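You operate a simulated robot arm through the tools that you are given. There is no shell and no other tool. Be economical: measure what you need, move in short steps, check, and stop when the job is done.

You run a simulated two-armed robot. Do the job below in one go: nothing can be reset, and whatever is moved stays where it is left.

JOB
Shut the blue drawer. Fetch the date tile from the top of the steel table and set it on the top of the long roller table. Put the blue film frame on the grey run card. Take the small carton from the top of the check bench and put it on the top of the outfeed belt. Put the bearing block labelled "2" from the top of the check bench on top of the blue tin and the bearing block labelled "3" on top of the tape roll there. Any order will do. Set down upright: small carton, bearing block.

It is judged by the outcome, as a careful person would: the job done as asked, and still so three seconds after it is handed in. It fails if anything else is knocked over, pushed out of place, dropped, spilled or broken.

ROBOT AND FRAMES
Two 7-joint arms with two-finger parallel grippers on one trunk, on a base that drives. Base frame: it is fixed to the floor where the robot stands at the start and does not move with it; the origin is under the middle of the robot, x ahead of it, y to its left, z up. Readings come in cm, rad, newtons and seconds.
The left shoulder is at the start at [7, 17.7, 104.5], the right one opposite. With the tool pointing down near the work surface each hand reaches from about 10 to 72 cm from the robot's upright axis, wherever it stands, measured 20 degrees to its own side. Places, roughly: bearing block [-800, 175, 100]; blue drawer [60, -10, 70]; blue film frame [-775, 200, 75]; blue tin [-825, 125, 100]; date tile [-225, 175, 75]; run card [-775, 100, 75]; small carton [-800, 150, 100]; tape roll (10x10x5 cm) [-790, 120, 90]; top of the long roller table [-260, 340, 50]; top of the outfeed belt [-750, 470, 80]. Payload 3.43 kg a hand.
The TCP of each hand is the grasp point between the finger pads, 3 cm short of the fingertips. In the tool frame z runs along the fingers and y along their closing line. The gripper opens to 9.4 cm. The fingers are 2.8 cm wide and 1 cm thick; the gripper's body (5 by 9.6 cm) begins 5.5 cm behind the TCP.
Orientation is that of the tool frame in the base frame, as a unit quaternion [w, x, y, z]. With the fingers straight down and closing along the base's y, the tool's x points along the base's -x, its y along +y and its z along -z.

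CONTROLS
- The arms move only by the tool jog_arm. It takes "left_commands", "right_commands" or both (then of equal length, played together; a hand with none holds still); each is a list of rows, each a list of 6 numbers: the shift along the tool's x, y, z in m, then the turn, a rotation vector about the tool's x, y, z in rad. In form: [[dx, dy, dz, rx, ry, rz], ...]. A call has 1 to 12 rows; each row is the pose to reach, as a shift and turn from the pose commanded when the call began, along the tool's axes at that moment. "left_gripper" and "right_gripper" are, for a hand that has rows, the closure in counts, from 0 (fully open) to 255 (shut), set as the call begins (left out, the last holds). Each row takes 0.2 s and may step no farther than 5 cm and 0.15 rad from the row before; otherwise, or with a gripper value out of range, the whole call is refused. Where a pose cannot be reached the arm comes as near as it can. A force on the tool above 40 N (or 10 N above the force at the start of the call, whichever is more), or a blocked arm, ends the call early, and 0.2 s more pass. The fingers move at their own pace (about 15.3 cm/s each) and stop on an object; they squeeze with about 43 N. The grip force told is the motor's: it shows also when the fingers shut on nothing. Time passes only in rows, and 0.2 s behind the last, so rows that repeat a pose let the fingers close. The reply holds the time, the measured pose of the TCP, the force on the tool along the base axes, the opening and the grip force, in the units named above and with some noise, with the torque about the TCP (base axes, N m) and any sound that the robot's microphone picked up.
- Cameras (640 x 400 px; columns grow to the right, rows downward): "scene" is now at [11.95, -2.68, 133.63]; the picture's right is [-0.21, -0.98, -0.00], its down [-0.67, 0.14, -0.72] and it looks along [0.71, -0.15, -0.69] (base axes); focal length 268 px, centre (320, 200). "left" rides on the left gripper at [7.6, -1.4, -10.3] in its tool frame; the picture's right is [0.18, 0.98, 0.00], its down [-0.75, 0.14, -0.64] and it looks along [-0.63, 0.12, 0.77] (tool axes); focal length 243 px, centre (320, 200). "right" rides on the right gripper at [7.6, 1.4, -10.2] in its tool frame; the picture's right is [-0.18, 0.98, 0.00], its down [-0.75, -0.14, -0.64] and it looks along [-0.63, -0.12, 0.77] (tool axes); focal length 243 px, centre (320, 200). There is no depth. A picture from a camera that has moved, and an enlarged one, comes with that camera's place and axes in the base frame and with its lens. The place of the scene camera against the robot may be out by one fixed shift of up to 2.5 cm in any direction.
- snapshot(camera): a new picture of that camera. No time passes.
- lift_body(by): slides the trunk up (or, below 0, down) by that many cm; the arms and the scene camera ride with it, the base frame stays. It gives what a move gives, with no picture.
- steer(legs): drives the robot by 1 to 6 legs, each [ahead, turn to the left] in cm and rad, along the robot's own axes; the way and the turn of a leg run together, so that a leg with both is an arc; at most 150 cm and 3.142 rad a leg. The arms and the cameras ride along, it lands a little off, and it stops where it bumps. It gives what a move gives.
- turn_head(pan, tilt): turns the head with the scene camera to pan (to the left, within 1.501 rad either way) and tilt (down, from -0.506 to 1.204), counted from straight ahead of the robot. It gives what a move gives.
- inspect(camera, box): a new picture of the part [left, top, right, bottom] of that camera's present view, enlarged. No time passes.
- job_done(): hands the job in; it is judged then, once.

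Go step by step. Nothing tells you exact positions but the pictures and the camera data: compare them with the known pose of the tool, close in by small moves and look again before you grip or let go. The budget is 175 turns and 156 pictures, counting those below and the enlarged ones. Unless the task says otherwise, let go and move clear before handing in, and close with one line.

The tools are called as name(argument=value, ...) on one line, values as JSON. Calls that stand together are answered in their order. jog_arm: Moves the arms, as the interface text tells. Its arguments: {"type":"object","properties":{"left_commands":{"type":"array"},"left_gripper":{"type":"number"},"right_commands":{"type":"array"},"right_gripper":{"type":"number"}},"required":[]} The other tools are called the same way: lift_body (by) slides the trunk up or down; steer (legs) drives the base; turn_head (pan, tilt) turns the head that bears the scene camera; snapshot (camera) takes a picture; inspect (camera, box) takes an enlarged picture of a part of a camera's view; job_done () hands the job in.

At the start:

```text
t: 0.0
left_eef_pos: [55.16, 8.52, 99.59]
left_tool_rot: [0.0, 0.0, 1.0, -0.001]
left_force: [0.5, -0.1, -0.5]
left_wrist_torque: [-0.02, -0.03, 0.0]
left_grip_width: 9.39
left_grasp_force: 0.2
right_eef_pos: [37.57, -19.49, 97.72]
right_tool_rot: [0.0, -0.001, 1.0, 0.001]
right_force: [-0.4, -0.7, 1.2]
right_wrist_torque: [-0.02, -0.01, 0.01]
right_grip_width: 9.43
right_grasp_force: 0.0
trunk travel left (down, up): [-62.5, 21.5]
robot x, y, heading: [-0.32, 0.02, 0.003]
head pan, tilt: [-0.211, 0.761]
```

scene: 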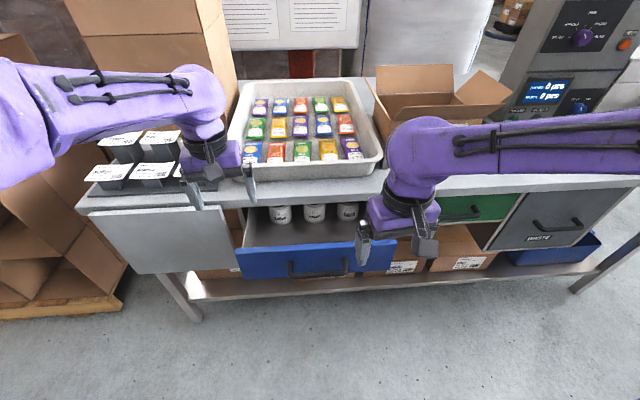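
right: 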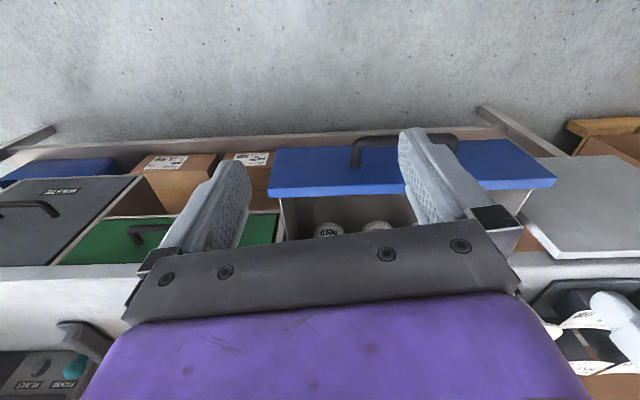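
left: 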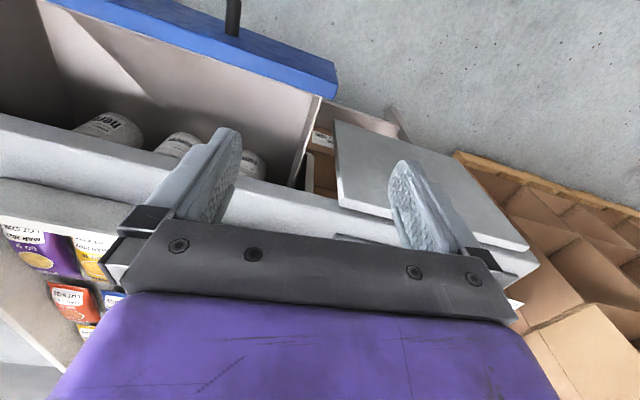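

The blue drawer stands open, straight ahead and slightly right, with tins inside. I'll take a closer look to get its geometry before pushing.

inspect(camera="scene", box=[200, 150, 440, 300])

```text
2.67 times, centred on (320, 225) of scene
camera zoom: at [11.95, -2.68, 133.63], right [-0.21, -0.98, 0.0], down [-0.67, 0.14, -0.72], along [0.71, -0.15, -0.69], focal length 715 px, centre (320, 133)
```

zoom: 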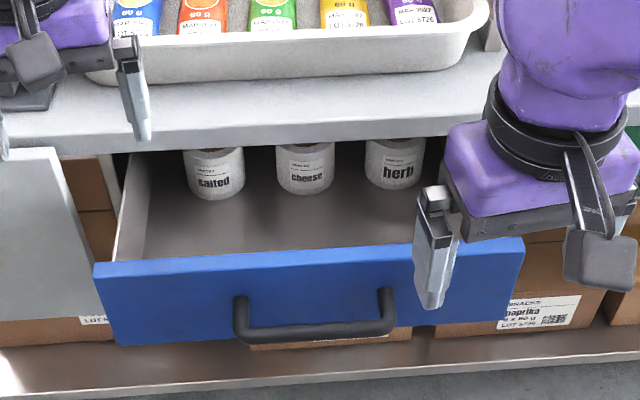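

By triangulating the scene and right cameras, I put the drawer front's top edge at about z=82 and x≈48–53, with the bench yawed slightly. I'll shut the right fingers, tilt them forward and lower them in front of the panel, beside the handle.

jog_arm(right_commands=[[0, 0, 0.04, 0, -0.14, 0], [0, 0, 0.08, 0, -0.28, 0], [0, 0, 0.12, 0, -0.42, 0], [0, 0, 0.15, 0, -0.56, 0], [0, 0, 0.165, 0, -0.7, 0], [0, 0, 0.165, 0, -0.7, 0]], right_gripper=255)

snapshot(camera="scene")

snapshot(camera="right")

```text
t: 1.4
left_eef_pos: [55.12, 8.55, 99.66]
left_tool_rot: [0.0, 0.0, 1.0, 0.0]
left_force: [-0.1, -0.5, -0.7]
left_wrist_torque: [-0.02, 0.0, 0.0]
left_grip_width: 9.4
left_grasp_force: 0.0
right_eef_pos: [41.43, -18.01, 79.68]
right_tool_rot: [0.344, -0.002, 0.939, 0.001]
right_force: [-0.6, 0.4, 0.7]
right_wrist_torque: [-0.03, -0.05, -0.02]
right_grip_width: 0.01
right_grasp_force: 33.2
right hand out of reach, approached as far as the arm can: row 3, 4, 5, 6
trunk travel left (down, up): [-62.5, 21.5]
robot x, y, heading: [0.03, 0.12, 0.001]
head pan, tilt: [-0.211, 0.761]
```

```text
151 pictures are left
camera scene: at [11.87, -2.52, 133.64], right [-0.21, -0.98, 0.0], down [-0.67, 0.14, -0.73], along [0.71, -0.15, -0.69], focal length 268 px, centre (320, 200)
```

scene: 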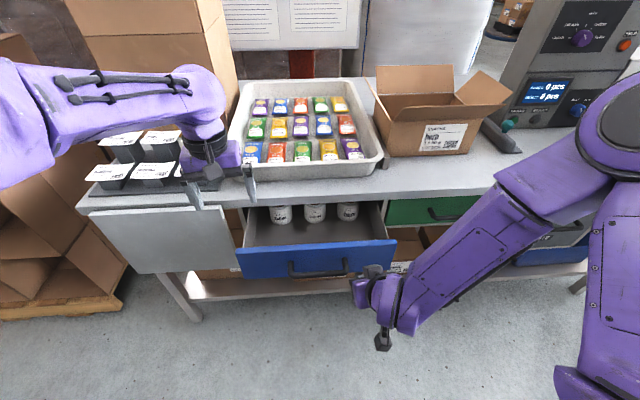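

```text
150 pictures are left
camera right: at [29.1, -16.56, 82.65], right [0.14, 0.98, 0.12], down [0.16, -0.14, 0.98], along [0.98, -0.12, -0.18], focal length 243 px, centre (320, 200)
```

right: 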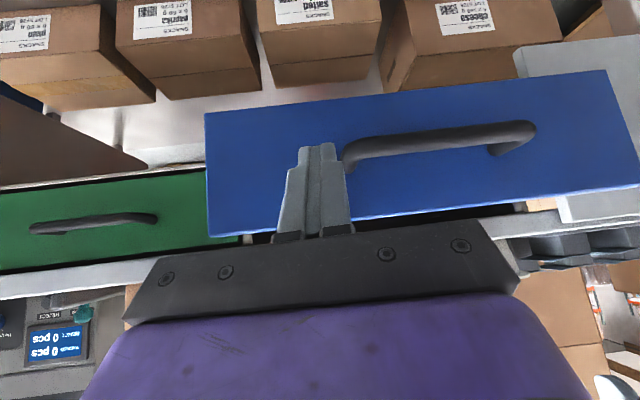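

The fingertips sit in front of the panel just right of the handle, and nothing is in the way. I'll push slowly along the drawer's normal.

jog_arm(right_commands=[[-0.015, -0.0024, 0.0128, 0, 0, 0], [-0.03, -0.0047, 0.0257, 0, 0, 0], [-0.042, -0.0065, 0.0355, 0, 0, 0], [-0.053, -0.0083, 0.045, 0, 0, 0], [-0.064, -0.01, 0.054, 0, 0, 0], [-0.072, -0.011, 0.061, 0, 0, 0], [-0.08, -0.012, 0.0675, 0, 0, 0], [-0.088, -0.0135, 0.074, 0, 0, 0], [-0.096, -0.015, 0.081, 0, 0, 0]])

snapshot(camera="scene")

```text
t: 3.4
left_eef_pos: [55.27, 8.35, 99.53]
left_tool_rot: [-0.001, 0.0, 1.0, 0.0]
left_force: [0.0, -0.3, -0.1]
left_wrist_torque: [-0.03, 0.01, -0.02]
left_grip_width: 9.41
left_grasp_force: 0.0
right_eef_pos: [54.35, -19.59, 79.61]
right_tool_rot: [0.344, 0.0, 0.939, 0.001]
right_force: [-0.5, -0.2, 0.1]
right_wrist_torque: [-0.02, -0.02, 0.01]
right_grip_width: 0.0
right_grasp_force: 33.2
trunk travel left (down, up): [-62.5, 21.5]
robot x, y, heading: [-0.32, -0.17, -0.001]
head pan, tilt: [-0.211, 0.761]
```

```text
149 pictures are left
camera scene: at [11.99, -2.69, 133.63], right [-0.21, -0.98, 0.0], down [-0.67, 0.14, -0.72], along [0.71, -0.15, -0.69], focal length 268 px, centre (320, 200)
```

scene: 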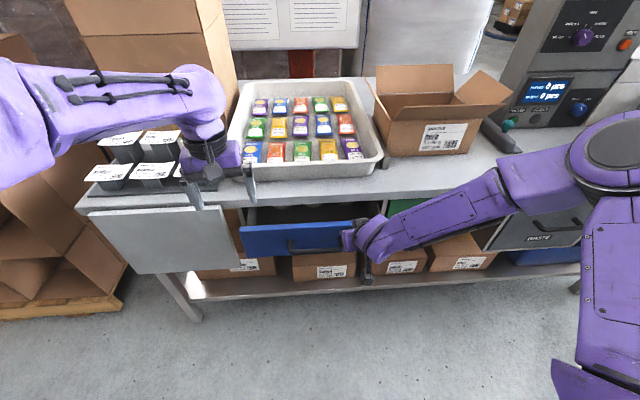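

The drawer is moving with little force. I'll keep pushing gently until it stops.

jog_arm(right_commands=[[-0.008, -0.0012, 0.0064, 0, 0, 0], [-0.015, -0.0024, 0.0128, 0, 0, 0], [-0.023, -0.0035, 0.0193, 0, 0, 0], [-0.03, -0.0047, 0.0257, 0, 0, 0], [-0.038, -0.006, 0.032, 0, 0, 0], [-0.045, -0.007, 0.0385, 0, 0, 0], [-0.053, -0.0083, 0.045, 0, 0, 0], [-0.061, -0.0095, 0.0515, 0, 0, 0], [-0.069, -0.0105, 0.058, 0, 0, 0]])

snapshot(camera="scene")

snapshot(camera="right")

```text
t: 5.4
left_eef_pos: [55.26, 8.53, 99.64]
left_tool_rot: [0.0, 0.0, 1.0, 0.0]
left_force: [-0.9, 0.3, 0.1]
left_wrist_torque: [-0.01, 0.0, -0.02]
left_grip_width: 9.4
left_grasp_force: 0.1
right_eef_pos: [63.33, -20.6, 79.71]
right_tool_rot: [0.343, -0.001, 0.939, 0.0]
right_force: [-1.6, 0.2, -0.5]
right_wrist_torque: [0.01, -0.03, 0.0]
right_grip_width: 0.01
right_grasp_force: 33.0
trunk travel left (down, up): [-62.5, 21.5]
robot x, y, heading: [0.07, 0.15, 0.003]
head pan, tilt: [-0.211, 0.761]
```

```text
148 pictures are left
camera scene: at [11.99, -2.67, 133.63], right [-0.21, -0.98, 0.0], down [-0.67, 0.14, -0.72], along [0.71, -0.15, -0.69], focal length 268 px, centre (320, 200)
```

scene: 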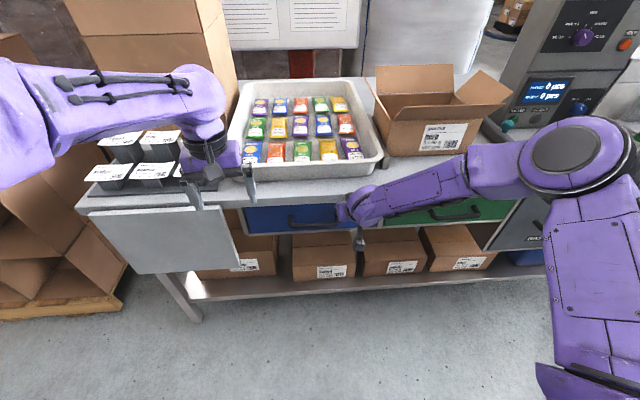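

```text
147 pictures are left
camera right: at [50.96, -19.11, 82.68], right [0.14, 0.98, 0.12], down [0.16, -0.14, 0.98], along [0.98, -0.12, -0.18], focal length 243 px, centre (320, 200)
```

right: 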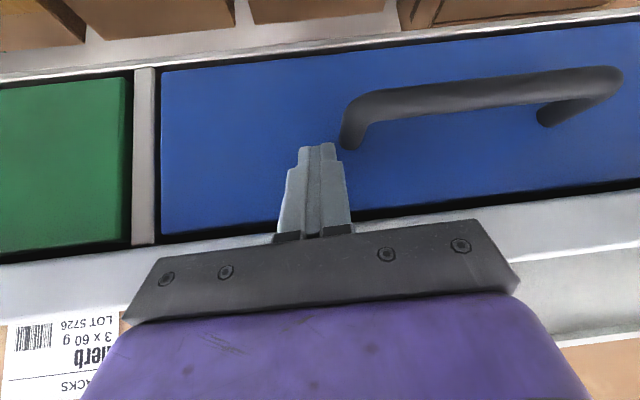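

The drawer looks nearly flush. I'll nudge it on until something resists.

jog_arm(right_commands=[[-0.004, -0.0006, 0.0032, 0, 0, 0], [-0.008, -0.0012, 0.0064, 0, 0, 0], [-0.012, -0.0018, 0.0096, 0, 0, 0], [-0.015, -0.0024, 0.0128, 0, 0, 0], [-0.019, -0.003, 0.016, 0, 0, 0]])

snapshot(camera="right")

```text
t: 6.1
left_eef_pos: [54.77, 8.48, 99.84]
left_tool_rot: [0.002, 0.001, 1.0, -0.001]
left_force: [1.2, 0.0, -0.2]
left_wrist_torque: [0.0, 0.0, -0.01]
left_grip_width: 9.41
left_grasp_force: 0.0
right_eef_pos: [63.55, -20.47, 79.62]
right_tool_rot: [0.34, 0.0, 0.94, 0.002]
right_force: [-23.6, -0.9, 14.4]
right_wrist_torque: [-0.09, -0.08, -0.17]
right_grip_width: 0.0
right_grasp_force: 33.1
trunk travel left (down, up): [-62.5, 21.5]
robot x, y, heading: [0.05, -0.04, -0.006]
head pan, tilt: [-0.211, 0.761]
stopped in row 3 (right hand): the force on the tool passed its limit (the readings are from after the stop); the commanded pose is now the measured one
```

```text
146 pictures are left
camera right: at [51.26, -19.18, 82.76], right [0.14, 0.98, 0.12], down [0.17, -0.14, 0.97], along [0.98, -0.12, -0.19], focal length 243 px, centre (320, 200)
```

right: 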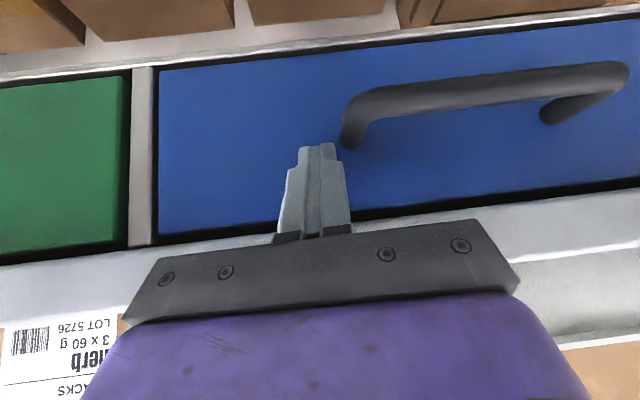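

The push met a firm stop. I'll back off and check that the blue front is flush with the green one.

jog_arm(right_commands=[[0.03, 0, -0.025, 0, 0, 0], [0.06, 0, -0.05, 0, 0, 0], [0.09, 0, -0.075, 0, 0, 0], [0.12, 0, -0.1, 0, 0, 0]])

snapshot(camera="right")

inspect(camera="scene", box=[220, 170, 460, 320])

```text
t: 7.1
left_eef_pos: [54.98, 8.43, 99.66]
left_tool_rot: [0.001, 0.001, 1.0, 0.001]
left_force: [-0.6, -0.1, 0.3]
left_wrist_torque: [0.01, -0.02, 0.0]
left_grip_width: 9.4
left_grasp_force: 0.1
right_eef_pos: [48.29, -20.64, 79.56]
right_tool_rot: [0.34, -0.001, 0.941, 0.002]
right_force: [0.0, -0.6, -0.6]
right_wrist_torque: [0.02, 0.0, -0.01]
right_grip_width: 0.0
right_grasp_force: 32.5
trunk travel left (down, up): [-62.5, 21.5]
robot x, y, heading: [-0.2, -0.08, -0.003]
head pan, tilt: [-0.211, 0.761]
```

```text
145 pictures are left
camera right: at [35.92, -19.19, 82.7], right [0.14, 0.98, 0.12], down [0.17, -0.14, 0.97], along [0.98, -0.12, -0.19], focal length 243 px, centre (320, 200)
```

right: 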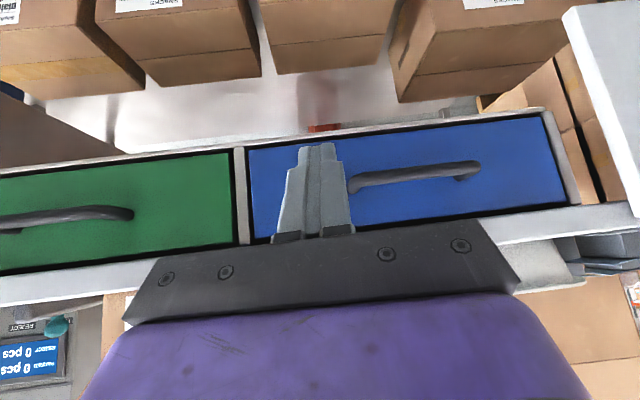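

```text
2.67 times, centred on (340, 245) of scene
camera zoom: at [11.71, -2.76, 133.65], right [-0.21, -0.98, 0.0], down [-0.67, 0.15, -0.73], along [0.71, -0.15, -0.69], focal length 715 px, centre (267, 80)
```

zoom: 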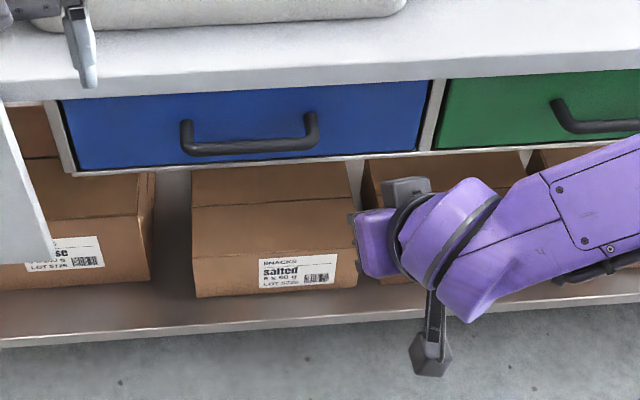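

The blue drawer is shut, in line with the green one. I'll tuck both arms in before driving and turn the head left to survey.

jog_arm(right_commands=[[-0.01, 0, -0.043, 0, 0.14, 0], [-0.02, 0, -0.086, 0, 0.28, 0], [-0.03, 0, -0.13, 0, 0.42, 0], [-0.04, 0, -0.173, 0, 0.56, 0], [-0.052, 0, -0.216, 0, 0.7, 0]], left_commands=[[0.02, 0, -0.03, 0, 0, 0], [0.06, 0, -0.05, 0, 0, 0], [0.1, 0, -0.05, 0, 0, 0], [0.14, 0, -0.05, 0, 0, 0], [0.18, 0.0, -0.05, 0, 0, 0]], right_gripper=0)

turn_head(pan=1.4, tilt=0.3)

snapshot(camera="scene")

```text
t: 8.3
left_eef_pos: [36.98, 8.43, 104.57]
left_tool_rot: [0.0, 0.001, 1.0, 0.001]
left_force: [-0.5, 0.3, -0.2]
left_wrist_torque: [0.02, -0.02, 0.03]
left_grip_width: 9.38
left_grasp_force: 0.0
right_eef_pos: [38.64, -20.65, 99.55]
right_tool_rot: [-0.005, -0.002, 1.0, 0.002]
right_force: [-1.0, 0.9, -0.8]
right_wrist_torque: [-0.02, -0.05, 0.02]
right_grip_width: 9.42
right_grasp_force: 0.1
trunk travel left (down, up): [-62.5, 21.5]
robot x, y, heading: [-0.12, 0.13, 0.002]
head pan, tilt: [-0.211, 0.761]
```

```text
t: 10.0
left_eef_pos: [37.17, 8.32, 104.62]
left_tool_rot: [0.0, 0.0, 1.0, 0.0]
left_force: [-0.4, -0.2, -0.8]
left_wrist_torque: [0.02, -0.02, 0.0]
left_grip_width: 9.42
left_grasp_force: 0.1
right_eef_pos: [38.8, -20.76, 99.35]
right_tool_rot: [-0.004, 0.0, 1.0, 0.002]
right_force: [-0.5, 0.0, -0.1]
right_wrist_torque: [0.0, 0.03, 0.01]
right_grip_width: 9.38
right_grasp_force: 0.1
trunk travel left (down, up): [-62.5, 21.5]
robot x, y, heading: [-0.02, 0.06, -0.001]
head pan, tilt: [1.4, 0.3]
```

```text
143 pictures are left
camera scene: at [5.43, 8.24, 137.75], right [0.98, -0.17, 0.0], down [-0.05, -0.29, -0.96], along [0.16, 0.94, -0.3], focal length 268 px, centre (320, 200)
```

scene: 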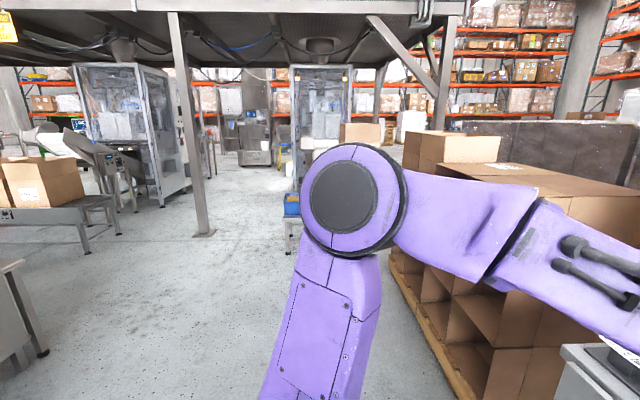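

Part of the steel table and the roller table are visible to the left and behind. I'll back off, then turn left to face that area.

steer(legs=[[-70, 0], [0, 2.2]])

turn_head(pan=0.0, tilt=0.4)

snapshot(camera="scene")

```text
t: 19.1
left_eef_pos: [-99.13, 24.0, 104.5]
left_tool_rot: [0.0, 0.897, -0.442, -0.001]
left_force: [0.4, 0.2, -0.2]
left_wrist_torque: [0.0, -0.03, 0.01]
left_grip_width: 9.41
left_grasp_force: 0.0
right_eef_pos: [-77.0, 43.1, 99.38]
right_tool_rot: [0.004, 0.898, -0.44, 0.004]
right_force: [0.5, -0.1, 0.3]
right_wrist_torque: [-0.01, 0.01, 0.01]
right_grip_width: 9.39
right_grasp_force: 0.1
trunk travel left (down, up): [-62.5, 21.5]
robot x, y, heading: [-69.76, -0.39, 2.224]
head pan, tilt: [1.4, 0.3]
```

```text
t: 20.6
left_eef_pos: [-98.87, 24.01, 104.55]
left_tool_rot: [-0.001, 0.897, -0.441, 0.0]
left_force: [-0.9, -0.2, 0.1]
left_wrist_torque: [0.0, 0.0, -0.01]
left_grip_width: 9.4
left_grasp_force: 0.2
right_eef_pos: [-77.04, 43.09, 99.38]
right_tool_rot: [0.004, 0.898, -0.44, 0.004]
right_force: [0.1, 0.6, -0.1]
right_wrist_torque: [0.01, -0.01, -0.04]
right_grip_width: 9.4
right_grasp_force: 0.1
trunk travel left (down, up): [-62.5, 21.5]
robot x, y, heading: [-69.71, -0.33, 2.227]
head pan, tilt: [0.0, 0.4]
```

```text
142 pictures are left
camera scene: at [-79.52, 10.07, 136.82], right [0.79, 0.61, 0.0], down [0.24, -0.31, -0.92], along [-0.56, 0.73, -0.39], focal length 268 px, centre (320, 200)
```

scene: 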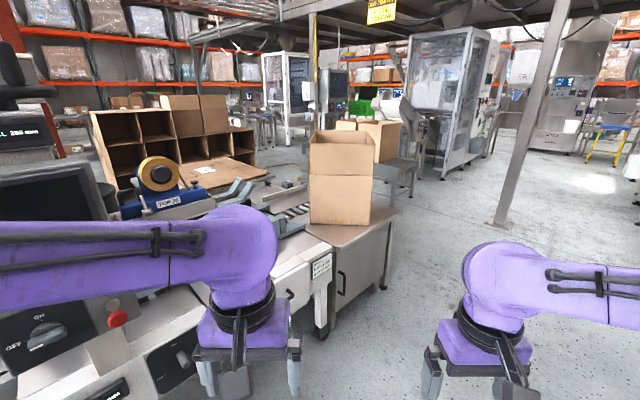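

A sealing machine stands between me and the area where the date tile should be. I'll enlarge that part of the view.

inspect(camera="scene", box=[160, 80, 420, 243])

```text
2.45 times, centred on (290, 162) of scene
camera zoom: at [-79.52, 10.07, 136.82], right [0.79, 0.61, 0.0], down [0.24, -0.31, -0.92], along [-0.56, 0.73, -0.39], focal length 658 px, centre (394, 294)
```

zoom: 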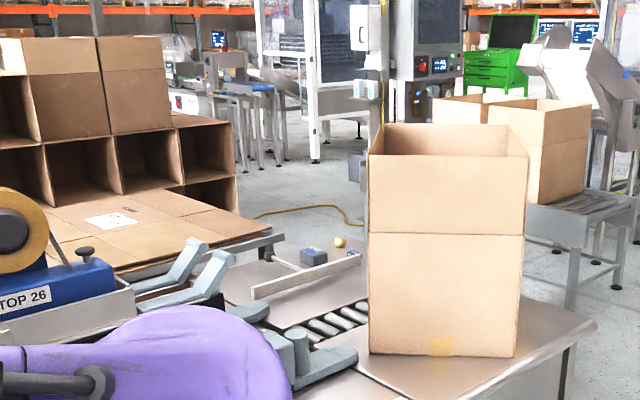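

The tile looks like the small block behind the big carton. I'll drive around the +y side of the steel table, through the clear aisle, and look from there.

steer(legs=[[0, -0.62], [145, 0], [45, 0], [0, 1.4]])

snapshot(camera="scene")

```text
t: 35.1
left_eef_pos: [-114.44, 182.27, 104.48]
left_tool_rot: [0.0, 0.998, -0.067, -0.001]
left_force: [-0.6, -0.8, -0.1]
left_wrist_torque: [0.0, -0.01, 0.01]
left_grip_width: 9.4
left_grasp_force: 0.0
right_eef_pos: [-112.25, 211.21, 99.39]
right_tool_rot: [0.0, 0.998, -0.065, 0.005]
right_force: [0.4, 0.6, -0.2]
right_wrist_torque: [0.0, -0.01, -0.01]
right_grip_width: 9.4
right_grasp_force: 0.1
trunk travel left (down, up): [-62.5, 21.5]
robot x, y, heading: [-76.42, 185.47, 3.005]
head pan, tilt: [0.0, 0.4]
```

```text
140 pictures are left
camera scene: at [-91.8, 186.63, 136.82], right [0.13, 0.99, 0.0], down [0.39, -0.05, -0.92], along [-0.91, 0.12, -0.39], focal length 268 px, centre (320, 200)
```

scene: 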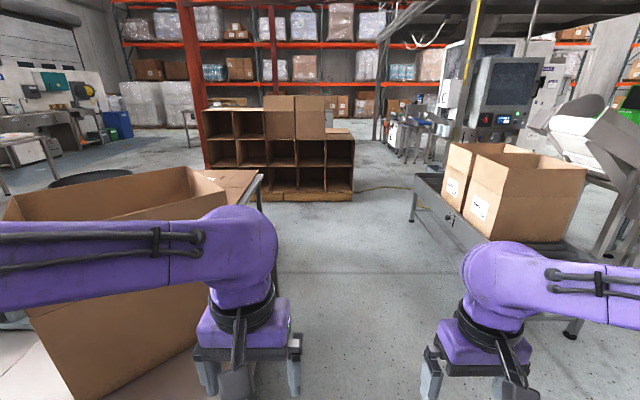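

The aisle between the steel table on my left and the roller table on my right is clear. I'll drive in and turn to face the steel table where the tile should be.

steer(legs=[[0, -0.14], [145, 0], [0, 1.8]])

turn_head(pan=0.0, tilt=0.7)

snapshot(camera="scene")

```text
t: 47.3
left_eef_pos: [-209.69, 188.88, 104.55]
left_tool_rot: [0.0, 0.728, 0.686, 0.0]
left_force: [-0.4, 0.3, -0.5]
left_wrist_torque: [0.04, 0.0, 0.0]
left_grip_width: 9.37
left_grasp_force: 0.0
right_eef_pos: [-238.73, 189.06, 99.34]
right_tool_rot: [-0.003, 0.727, 0.687, 0.002]
right_force: [-0.7, 0.0, 0.0]
right_wrist_torque: [-0.05, -0.02, 0.0]
right_grip_width: 9.42
right_grasp_force: 0.0
trunk travel left (down, up): [-62.5, 21.5]
robot x, y, heading: [-215.79, 226.55, -1.63]
head pan, tilt: [0.0, 0.4]
```

```text
t: 48.1
left_eef_pos: [-209.64, 188.83, 104.48]
left_tool_rot: [0.001, 0.728, 0.685, 0.0]
left_force: [-0.4, -0.2, -0.4]
left_wrist_torque: [-0.03, -0.01, 0.04]
left_grip_width: 9.41
left_grasp_force: 0.2
right_eef_pos: [-238.8, 188.98, 99.4]
right_tool_rot: [-0.002, 0.727, 0.686, 0.006]
right_force: [0.7, -0.3, 0.4]
right_wrist_torque: [0.03, 0.01, 0.01]
right_grip_width: 9.42
right_grasp_force: 0.1
trunk travel left (down, up): [-62.5, 21.5]
robot x, y, heading: [-215.44, 226.52, -1.633]
head pan, tilt: [0.0, 0.7]
```

```text
139 pictures are left
camera scene: at [-217.77, 212.1, 134.14], right [-1.0, 0.06, 0.0], down [0.04, 0.64, -0.77], along [-0.05, -0.76, -0.64], focal length 268 px, centre (320, 200)
```

scene: 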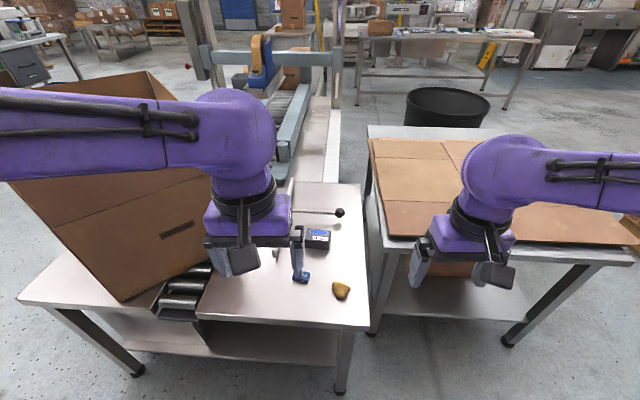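

inspect(camera="scene", box=[260, 190, 380, 310])

snapshot(camera="left")

```text
3.33 times, centred on (320, 250) of scene
camera zoom: at [-217.77, 212.1, 134.14], right [-1.0, 0.06, 0.0], down [0.04, 0.64, -0.77], along [-0.05, -0.76, -0.64], focal length 893 px, centre (320, 33)
```

zoom: 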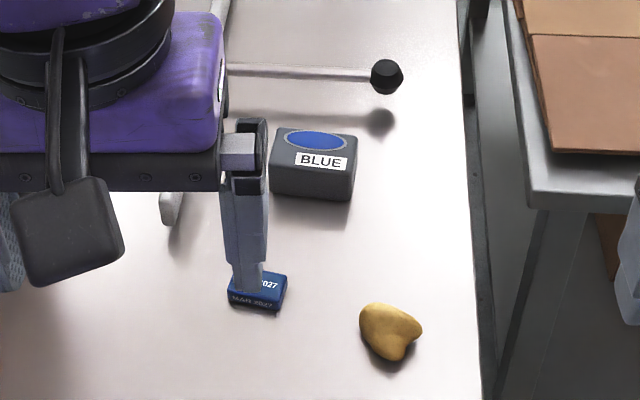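

```text
137 pictures are left
camera left: at [-210.83, 196.55, 114.91], right [0.99, 0.12, 0.0], down [0.1, -0.76, 0.64], along [0.08, -0.64, -0.77], focal length 243 px, centre (320, 200)
```

left: 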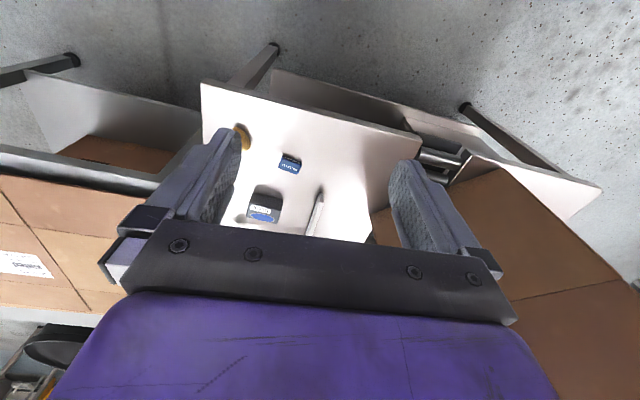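

The date tile is the small blue block ("MAR 2027") at roughly x=-214, y=170; a knob, an ink block and a nut lie near it. I'll bring the left hand over it and look again.

jog_arm(left_commands=[[-0.043, -0.008, 0.02, 0, 0, 0], [-0.086, -0.016, 0.04, 0, 0, 0], [-0.13, -0.025, 0.07, 0, 0, 0], [-0.165, -0.033, 0.1, 0, 0, 0], [-0.165, -0.033, 0.12, 0, 0, 0]])

snapshot(camera="left")

snapshot(camera="scene")

```text
refused: row 3 steps farther than a row can; nothing moved
```

```text
136 pictures are left
camera left: at [-210.83, 196.55, 114.91], right [0.99, 0.12, 0.0], down [0.1, -0.76, 0.64], along [0.08, -0.64, -0.77], focal length 243 px, centre (320, 200)
```

left: 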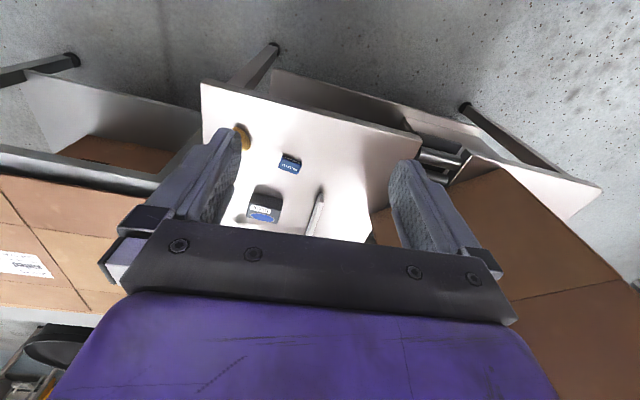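

```text
135 pictures are left
camera scene: at [-217.77, 212.1, 134.14], right [-1.0, 0.06, 0.0], down [0.04, 0.64, -0.77], along [-0.05, -0.76, -0.64], focal length 268 px, centre (320, 200)
```

scene: 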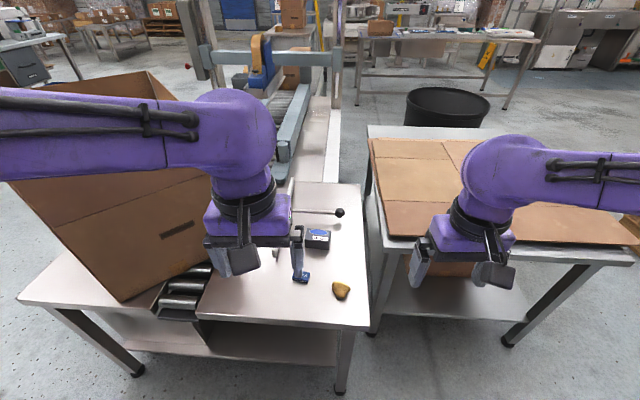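

The last row list stepped too far, so I'm resending it with smaller steps.

jog_arm(left_commands=[[-0.04, -0.008, 0.02, 0, 0, 0], [-0.08, -0.016, 0.04, 0, 0, 0], [-0.12, -0.024, 0.06, 0, 0, 0], [-0.155, -0.032, 0.08, 0, 0, 0], [-0.165, -0.033, 0.115, 0, 0, 0]])

snapshot(camera="left")

```text
t: 49.3
left_eef_pos: [-214.0, 172.38, 93.0]
left_tool_rot: [0.0, 0.729, 0.685, -0.001]
left_force: [-1.1, -0.5, 0.0]
left_wrist_torque: [-0.01, -0.01, 0.03]
left_grip_width: 9.39
left_grasp_force: 0.0
right_eef_pos: [-238.79, 188.99, 99.39]
right_tool_rot: [-0.004, 0.727, 0.687, 0.004]
right_force: [-0.5, 0.0, 0.0]
right_wrist_torque: [0.01, -0.01, 0.0]
right_grip_width: 9.37
right_grasp_force: 0.1
trunk travel left (down, up): [-62.5, 21.5]
robot x, y, heading: [-215.95, 226.49, -1.635]
head pan, tilt: [0.0, 0.7]
```

```text
134 pictures are left
camera left: at [-215.21, 180.06, 103.4], right [0.99, 0.12, 0.0], down [0.1, -0.76, 0.64], along [0.08, -0.64, -0.77], focal length 243 px, centre (320, 200)
```

left: 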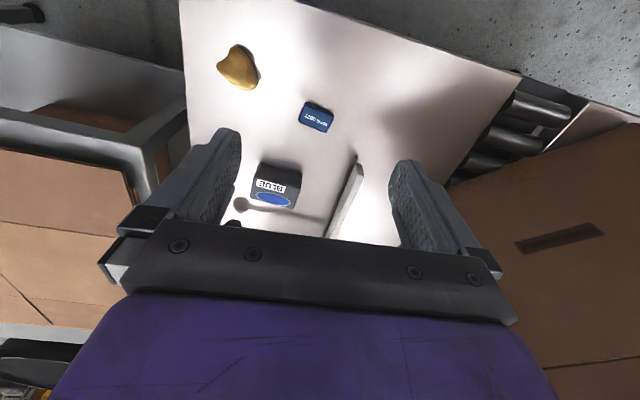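

From three views, the tile is at about (-214, 165, 64.5). I'll move over it at z=76 and check the alignment.

jog_arm(left_commands=[[-0.035, 0.002, 0.03, 0, 0, 0.05], [-0.07, 0.004, 0.06, 0, 0, 0.1], [-0.074, 0.004, 0.1, 0, 0, 0.14], [-0.074, 0.004, 0.145, 0, 0, 0.14], [-0.074, 0.004, 0.17, 0, 0, 0.14]])

snapshot(camera="left")

inspect(camera="scene", box=[220, 170, 400, 320])

```text
t: 50.5
left_eef_pos: [-213.98, 165.37, 75.93]
left_tool_rot: [-0.001, 0.774, 0.633, 0.0]
left_force: [-0.7, 0.6, -1.0]
left_wrist_torque: [-0.01, -0.01, -0.02]
left_grip_width: 9.39
left_grasp_force: 0.0
right_eef_pos: [-238.9, 189.03, 99.32]
right_tool_rot: [-0.002, 0.727, 0.687, 0.005]
right_force: [0.4, 0.5, -0.3]
right_wrist_torque: [0.01, -0.03, -0.01]
right_grip_width: 9.41
right_grasp_force: 0.1
trunk travel left (down, up): [-62.5, 21.5]
robot x, y, heading: [-215.77, 226.62, -1.63]
head pan, tilt: [0.0, 0.7]
```

```text
133 pictures are left
camera left: at [-214.08, 173.0, 86.31], right [1.0, -0.02, 0.0], down [-0.01, -0.77, 0.64], along [-0.01, -0.64, -0.77], focal length 243 px, centre (320, 200)
```

left: 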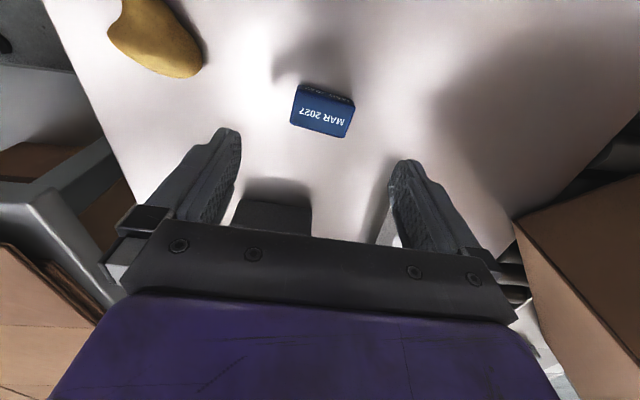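

```text
2.67 times, centred on (310, 245) of scene
camera zoom: at [-217.76, 212.08, 134.14], right [-1.0, 0.06, 0.0], down [0.04, 0.64, -0.76], along [-0.05, -0.76, -0.64], focal length 715 px, centre (347, 80)
```

zoom: 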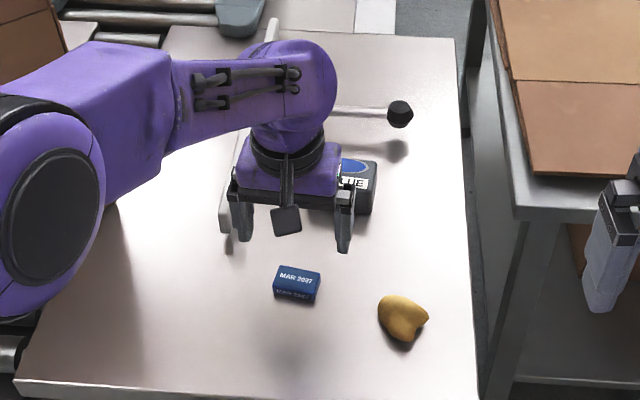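

The tile lies straight below. I'll turn a little more to square up and descend most of the way, open.

jog_arm(left_commands=[[0, 0, 0.03, 0, 0, 0.08], [0, 0, 0.06, 0, 0, 0.08], [0, 0, 0.08, 0, 0, 0.08], [0, 0, 0.092, 0, 0, 0.08]])

snapshot(camera="left")

inspect(camera="scene", box=[220, 190, 380, 310])

```text
t: 51.6
left_eef_pos: [-214.01, 165.14, 67.95]
left_tool_rot: [0.006, 0.799, 0.602, -0.007]
left_force: [4.8, 14.5, 30.9]
left_wrist_torque: [1.25, 1.23, -1.15]
left_grip_width: 9.35
left_grasp_force: 0.1
right_eef_pos: [-238.67, 189.65, 99.61]
right_tool_rot: [-0.001, 0.726, 0.687, 0.002]
right_force: [0.9, -0.2, -0.3]
right_wrist_torque: [-0.01, 0.0, -0.04]
right_grip_width: 9.38
right_grasp_force: 0.0
trunk travel left (down, up): [-62.5, 21.5]
robot x, y, heading: [-215.93, 226.23, -1.635]
head pan, tilt: [0.0, 0.7]
stopped in row 4 (left hand): the force on the tool passed its limit (the readings are from after the stop); the commanded pose is now the measured one
```

```text
131 pictures are left
camera left: at [-213.42, 172.99, 78.25], right [1.0, -0.1, 0.0], down [-0.07, -0.75, 0.66], along [-0.06, -0.65, -0.76], focal length 243 px, centre (320, 200)
```

left: 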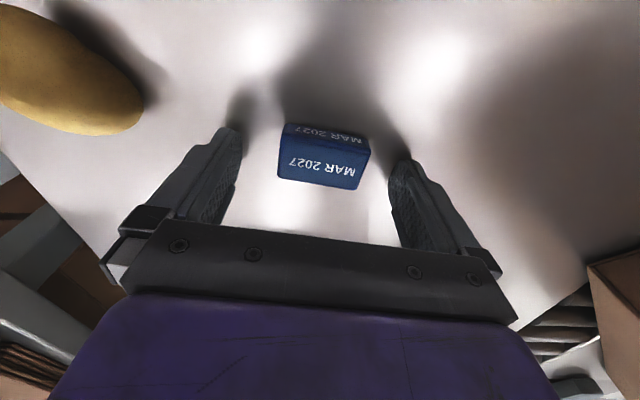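

```text
3.33 times, centred on (300, 250) of scene
camera zoom: at [-217.64, 212.86, 134.26], right [-1.0, 0.06, 0.0], down [0.04, 0.64, -0.77], along [-0.05, -0.77, -0.64], focal length 893 px, centre (387, 33)
```

zoom: 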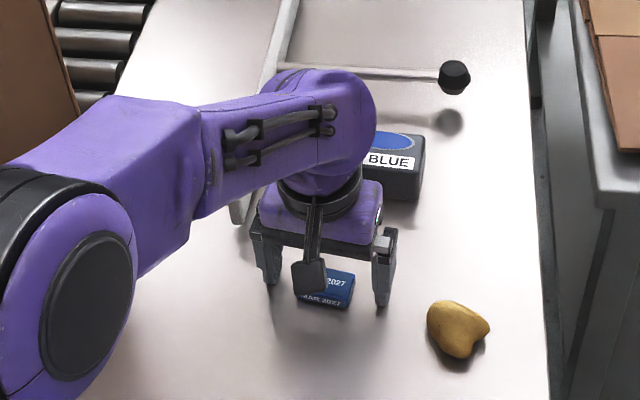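

The fingertips touched the table at z≈65, straddling the tile. I'll lift slightly, shift 1 cm toward me to centre on it, and grip.

jog_arm(left_commands=[[0.0, 0, -0.007, 0, 0, 0], [0.01, 0, -0.007, 0, 0, 0], [0.01, 0, -0.005, 0, 0, 0]])

jog_arm(left_commands=[[0, 0, 0, 0, 0, 0], [0, 0, 0, 0, 0, 0], [0, 0, 0, 0, 0, 0], [0, 0, 0, 0, 0, 0]], left_gripper=255)

snapshot(camera="left")

```text
t: 52.4
left_eef_pos: [-213.78, 165.94, 67.94]
left_tool_rot: [0.004, 0.798, 0.602, -0.005]
left_force: [-0.9, -2.6, 8.3]
left_wrist_torque: [0.06, 0.1, -0.14]
left_grip_width: 9.39
left_grasp_force: 0.2
right_eef_pos: [-238.92, 189.01, 99.4]
right_tool_rot: [-0.002, 0.726, 0.687, 0.004]
right_force: [0.3, -1.0, 0.8]
right_wrist_torque: [-0.01, -0.02, -0.02]
right_grip_width: 9.4
right_grasp_force: 0.0
trunk travel left (down, up): [-62.5, 21.5]
robot x, y, heading: [-215.63, 226.22, -1.628]
head pan, tilt: [0.0, 0.7]
```

```text
t: 53.4
left_eef_pos: [-213.79, 166.1, 68.01]
left_tool_rot: [0.003, 0.798, 0.602, -0.005]
left_force: [0.5, 2.5, 9.8]
left_wrist_torque: [0.23, -0.02, -0.02]
left_grip_width: 4.85
left_grasp_force: 43.2
right_eef_pos: [-238.85, 189.19, 99.37]
right_tool_rot: [-0.001, 0.726, 0.687, 0.004]
right_force: [0.4, -0.4, -0.7]
right_wrist_torque: [-0.01, 0.0, -0.02]
right_grip_width: 9.41
right_grasp_force: 0.1
trunk travel left (down, up): [-62.5, 21.5]
robot x, y, heading: [-215.69, 226.44, -1.636]
head pan, tilt: [0.0, 0.7]
```

```text
129 pictures are left
camera left: at [-213.19, 173.77, 78.29], right [1.0, -0.09, 0.0], down [-0.07, -0.76, 0.65], along [-0.06, -0.65, -0.76], focal length 243 px, centre (320, 200)
```

left: 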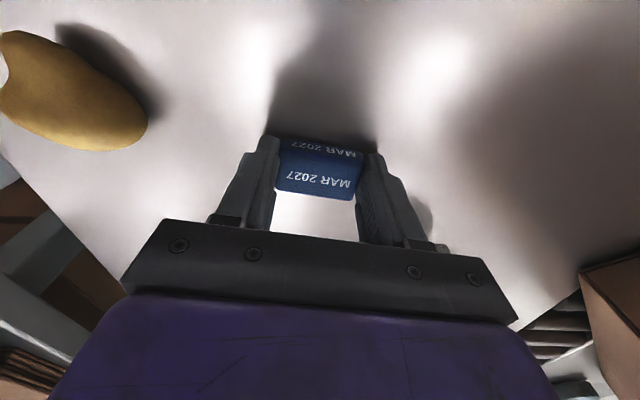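

The tile is held, with a 4.85 cm opening. I'll lift it and pull back, then turn round to the roller table.

jog_arm(left_commands=[[0, 0, -0.04, 0, 0, 0], [0, 0, -0.08, 0, 0, 0], [0, 0, -0.12, 0, 0, 0], [0, 0, -0.16, 0, 0, 0], [0, 0, -0.2, 0, 0, 0], [0, 0, -0.24, 0, 0, 0], [0.03, -0.008, -0.27, 0, 0, 0], [0.065, -0.018, -0.29, 0, 0, 0], [0.1, -0.028, -0.3, 0, 0, 0], [0.14, -0.04, -0.3, 0, 0, 0]])

steer(legs=[[0, -3.1]])

snapshot(camera="scene")

snapshot(camera="left")

```text
t: 55.6
left_eef_pos: [-213.62, 181.08, 97.78]
left_tool_rot: [0.004, 0.798, 0.603, -0.005]
left_force: [0.7, 0.0, -0.5]
left_wrist_torque: [0.0, 0.05, 0.01]
left_grip_width: 4.86
left_grasp_force: 42.9
right_eef_pos: [-238.82, 189.19, 99.3]
right_tool_rot: [-0.003, 0.727, 0.687, 0.004]
right_force: [-0.4, -0.8, 0.5]
right_wrist_torque: [-0.01, 0.02, 0.02]
right_grip_width: 9.42
right_grasp_force: 0.0
trunk travel left (down, up): [-62.5, 21.5]
robot x, y, heading: [-215.54, 226.5, -1.631]
head pan, tilt: [0.0, 0.7]
```

```text
t: 63.3
left_eef_pos: [-219.39, 272.14, 97.73]
left_tool_rot: [0.004, -0.615, 0.789, 0.003]
left_force: [-0.4, -0.3, -1.0]
left_wrist_torque: [0.0, 0.03, 0.02]
left_grip_width: 4.86
left_grasp_force: 43.0
right_eef_pos: [-194.0, 264.81, 99.27]
right_tool_rot: [-0.005, -0.699, 0.715, -0.002]
right_force: [-0.1, -0.5, -0.2]
right_wrist_torque: [0.04, -0.01, 0.04]
right_grip_width: 9.42
right_grasp_force: 0.1
trunk travel left (down, up): [-62.5, 21.5]
robot x, y, heading: [-215.86, 226.64, 1.547]
head pan, tilt: [0.0, 0.7]
```

```text
128 pictures are left
camera scene: at [-216.54, 239.12, 134.14], right [1.0, -0.03, 0.0], down [-0.02, -0.64, -0.76], along [0.02, 0.76, -0.64], focal length 268 px, centre (320, 200)
```

scene: 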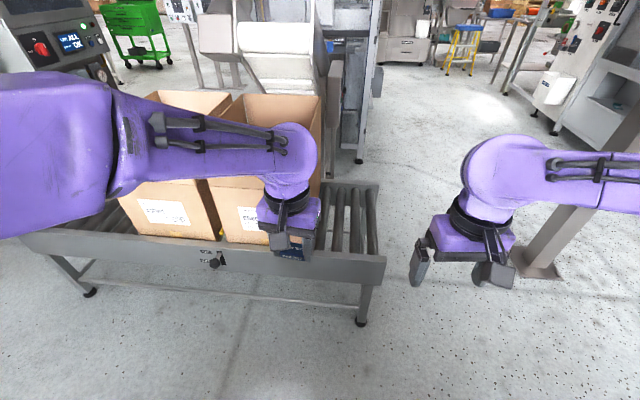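

```text
127 pictures are left
camera left: at [-220.12, 264.26, 108.0], right [-1.0, 0.06, 0.0], down [0.05, 0.76, 0.65], along [0.04, 0.65, -0.76], focal length 243 px, centre (320, 200)
```

left: 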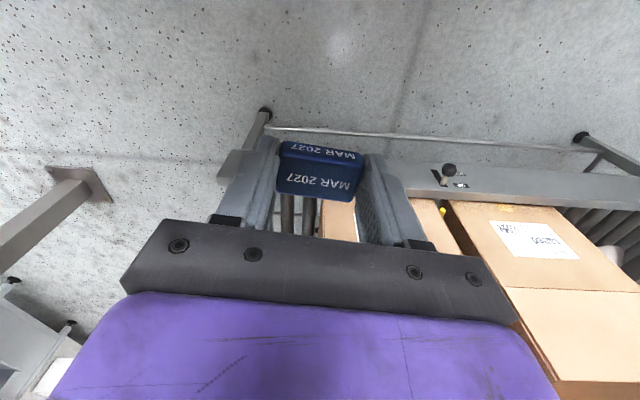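

The roller table is in front of me with a free stretch of rollers right of the cartons. I'll look closely at the gaps between the rollers.

inspect(camera="scene", box=[290, 160, 410, 280])

```text
3.33 times, centred on (350, 220) of scene
camera zoom: at [-216.54, 239.12, 134.14], right [1.0, -0.03, 0.0], down [-0.02, -0.64, -0.76], along [0.02, 0.76, -0.64], focal length 893 px, centre (220, 133)
```

zoom: 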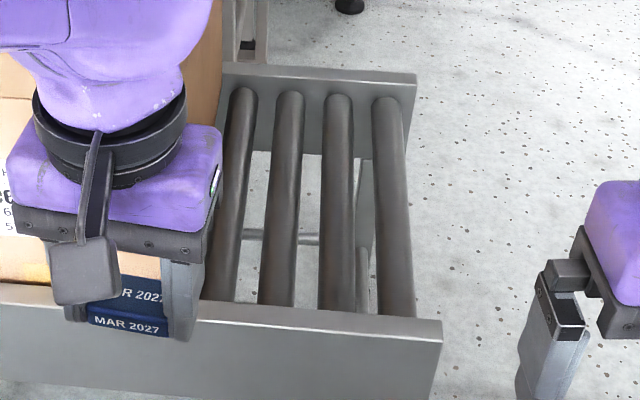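

The rollers are about 7 cm apart and 4 cm thick, so the tile's 4.85 cm length can seat securely between two of them if it lies along x. I'll drive nearer and shift right.

steer(legs=[[0, -0.6], [38, 0], [0, 0.6]])

lift_body(by=-14)

snapshot(camera="scene")

snapshot(camera="left")

```text
t: 69.0
left_eef_pos: [-196.62, 302.52, 97.82]
left_tool_rot: [0.004, -0.613, 0.79, 0.003]
left_force: [-0.3, 0.8, -0.2]
left_wrist_torque: [-0.02, -0.03, 0.0]
left_grip_width: 4.86
left_grasp_force: 43.7
right_eef_pos: [-171.22, 295.01, 99.37]
right_tool_rot: [-0.004, -0.697, 0.717, -0.003]
right_force: [0.4, 0.1, 1.0]
right_wrist_torque: [0.0, -0.01, 0.01]
right_grip_width: 9.4
right_grasp_force: 0.0
trunk travel left (down, up): [-62.5, 21.5]
robot x, y, heading: [-192.78, 257.13, 1.539]
head pan, tilt: [0.0, 0.7]
```

```text
t: 70.7
left_eef_pos: [-196.64, 302.43, 83.71]
left_tool_rot: [0.004, -0.614, 0.79, 0.003]
left_force: [0.4, -0.7, -1.1]
left_wrist_torque: [0.0, 0.0, 0.0]
left_grip_width: 4.88
left_grasp_force: 42.7
right_eef_pos: [-171.15, 294.98, 85.38]
right_tool_rot: [-0.005, -0.698, 0.716, -0.003]
right_force: [-0.1, -0.1, -0.1]
right_wrist_torque: [0.01, 0.02, 0.01]
right_grip_width: 9.43
right_grasp_force: 0.1
trunk travel left (down, up): [-48.5, 35.5]
robot x, y, heading: [-193.24, 257.06, 1.537]
head pan, tilt: [0.0, 0.7]
```

```text
125 pictures are left
camera scene: at [-193.82, 269.42, 120.14], right [1.0, -0.03, 0.0], down [-0.02, -0.64, -0.76], along [0.02, 0.76, -0.64], focal length 268 px, centre (320, 200)
```

scene: 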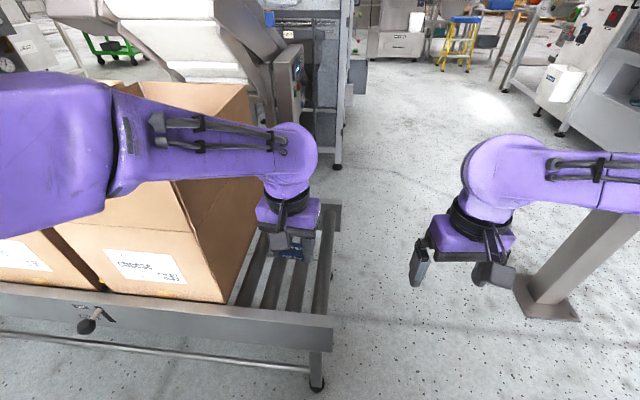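

```text
124 pictures are left
camera left: at [-197.34, 294.58, 94.01], right [-1.0, 0.06, 0.0], down [0.05, 0.76, 0.65], along [0.04, 0.65, -0.76], focal length 243 px, centre (320, 200)
```

left: 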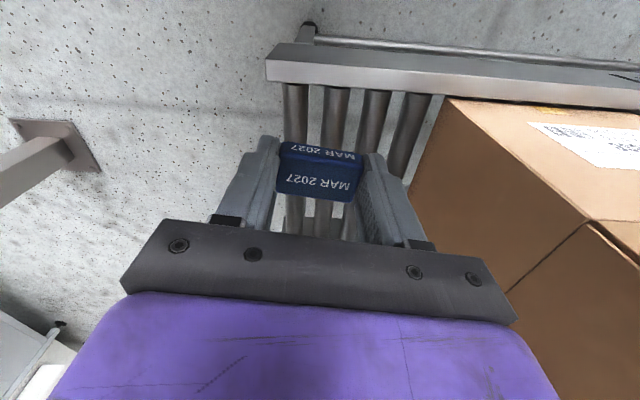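

I put the roller tops at z≈50 and the valley between the last two rollers near x=-193.7 at y=325. I'll move above it, aligned with the table, and look.

jog_arm(left_commands=[[-0.045, 0.006, 0.01, 0, 0, -0.04], [-0.09, 0.012, 0.02, 0, 0, -0.08], [-0.135, 0.018, 0.03, 0, 0, -0.13], [-0.18, 0.024, 0.05, 0, 0, -0.13], [-0.221, 0.028, 0.07, 0, 0, -0.13], [-0.226, 0.028, 0.115, 0, 0, -0.13], [-0.226, 0.028, 0.16, 0, 0, -0.13], [-0.226, 0.028, 0.2, 0, 0, -0.13]])

snapshot(camera="scene")

snapshot(camera="left")

```text
t: 72.5
left_eef_pos: [-196.04, 323.29, 65.6]
left_tool_rot: [0.004, -0.664, 0.747, 0.003]
left_force: [0.4, -0.1, -0.1]
left_wrist_torque: [-0.02, 0.0, 0.02]
left_grip_width: 4.88
left_grasp_force: 42.7
left hand out of reach, approached as far as the arm can: row 5, 6, 7, 8
right_eef_pos: [-171.25, 295.04, 85.33]
right_tool_rot: [-0.006, -0.698, 0.716, -0.002]
right_force: [-0.9, 1.3, -1.2]
right_wrist_torque: [-0.03, -0.01, -0.01]
right_grip_width: 9.37
right_grasp_force: 0.0
trunk travel left (down, up): [-48.5, 35.5]
robot x, y, heading: [-193.25, 256.77, 1.537]
head pan, tilt: [0.0, 0.7]
```

```text
123 pictures are left
camera scene: at [-193.8, 269.4, 120.15], right [1.0, -0.03, 0.0], down [-0.02, -0.64, -0.77], along [0.02, 0.76, -0.64], focal length 268 px, centre (320, 200)
```

scene: 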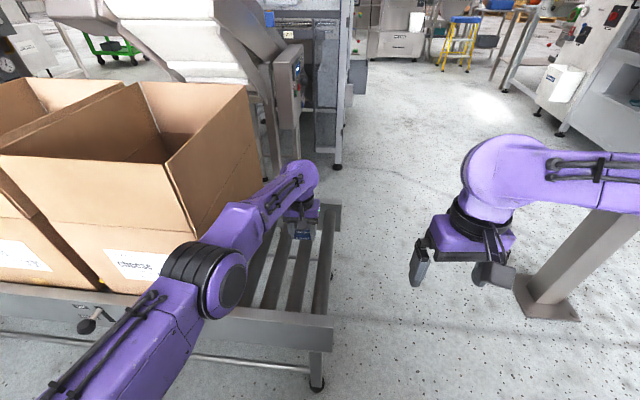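

```text
122 pictures are left
camera left: at [-195.67, 315.36, 75.86], right [-1.0, -0.07, 0.0], down [-0.05, 0.76, 0.65], along [-0.04, 0.65, -0.76], focal length 243 px, centre (320, 200)
```

left: 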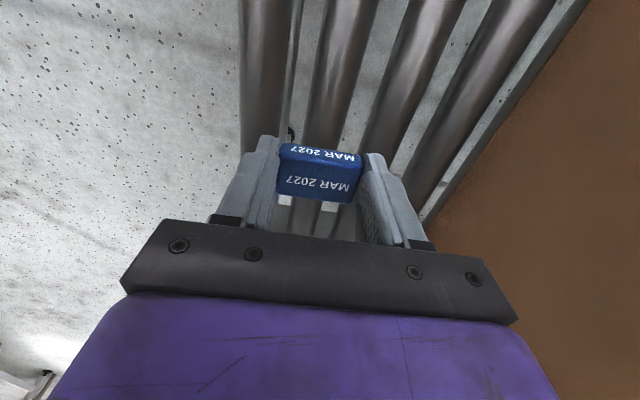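

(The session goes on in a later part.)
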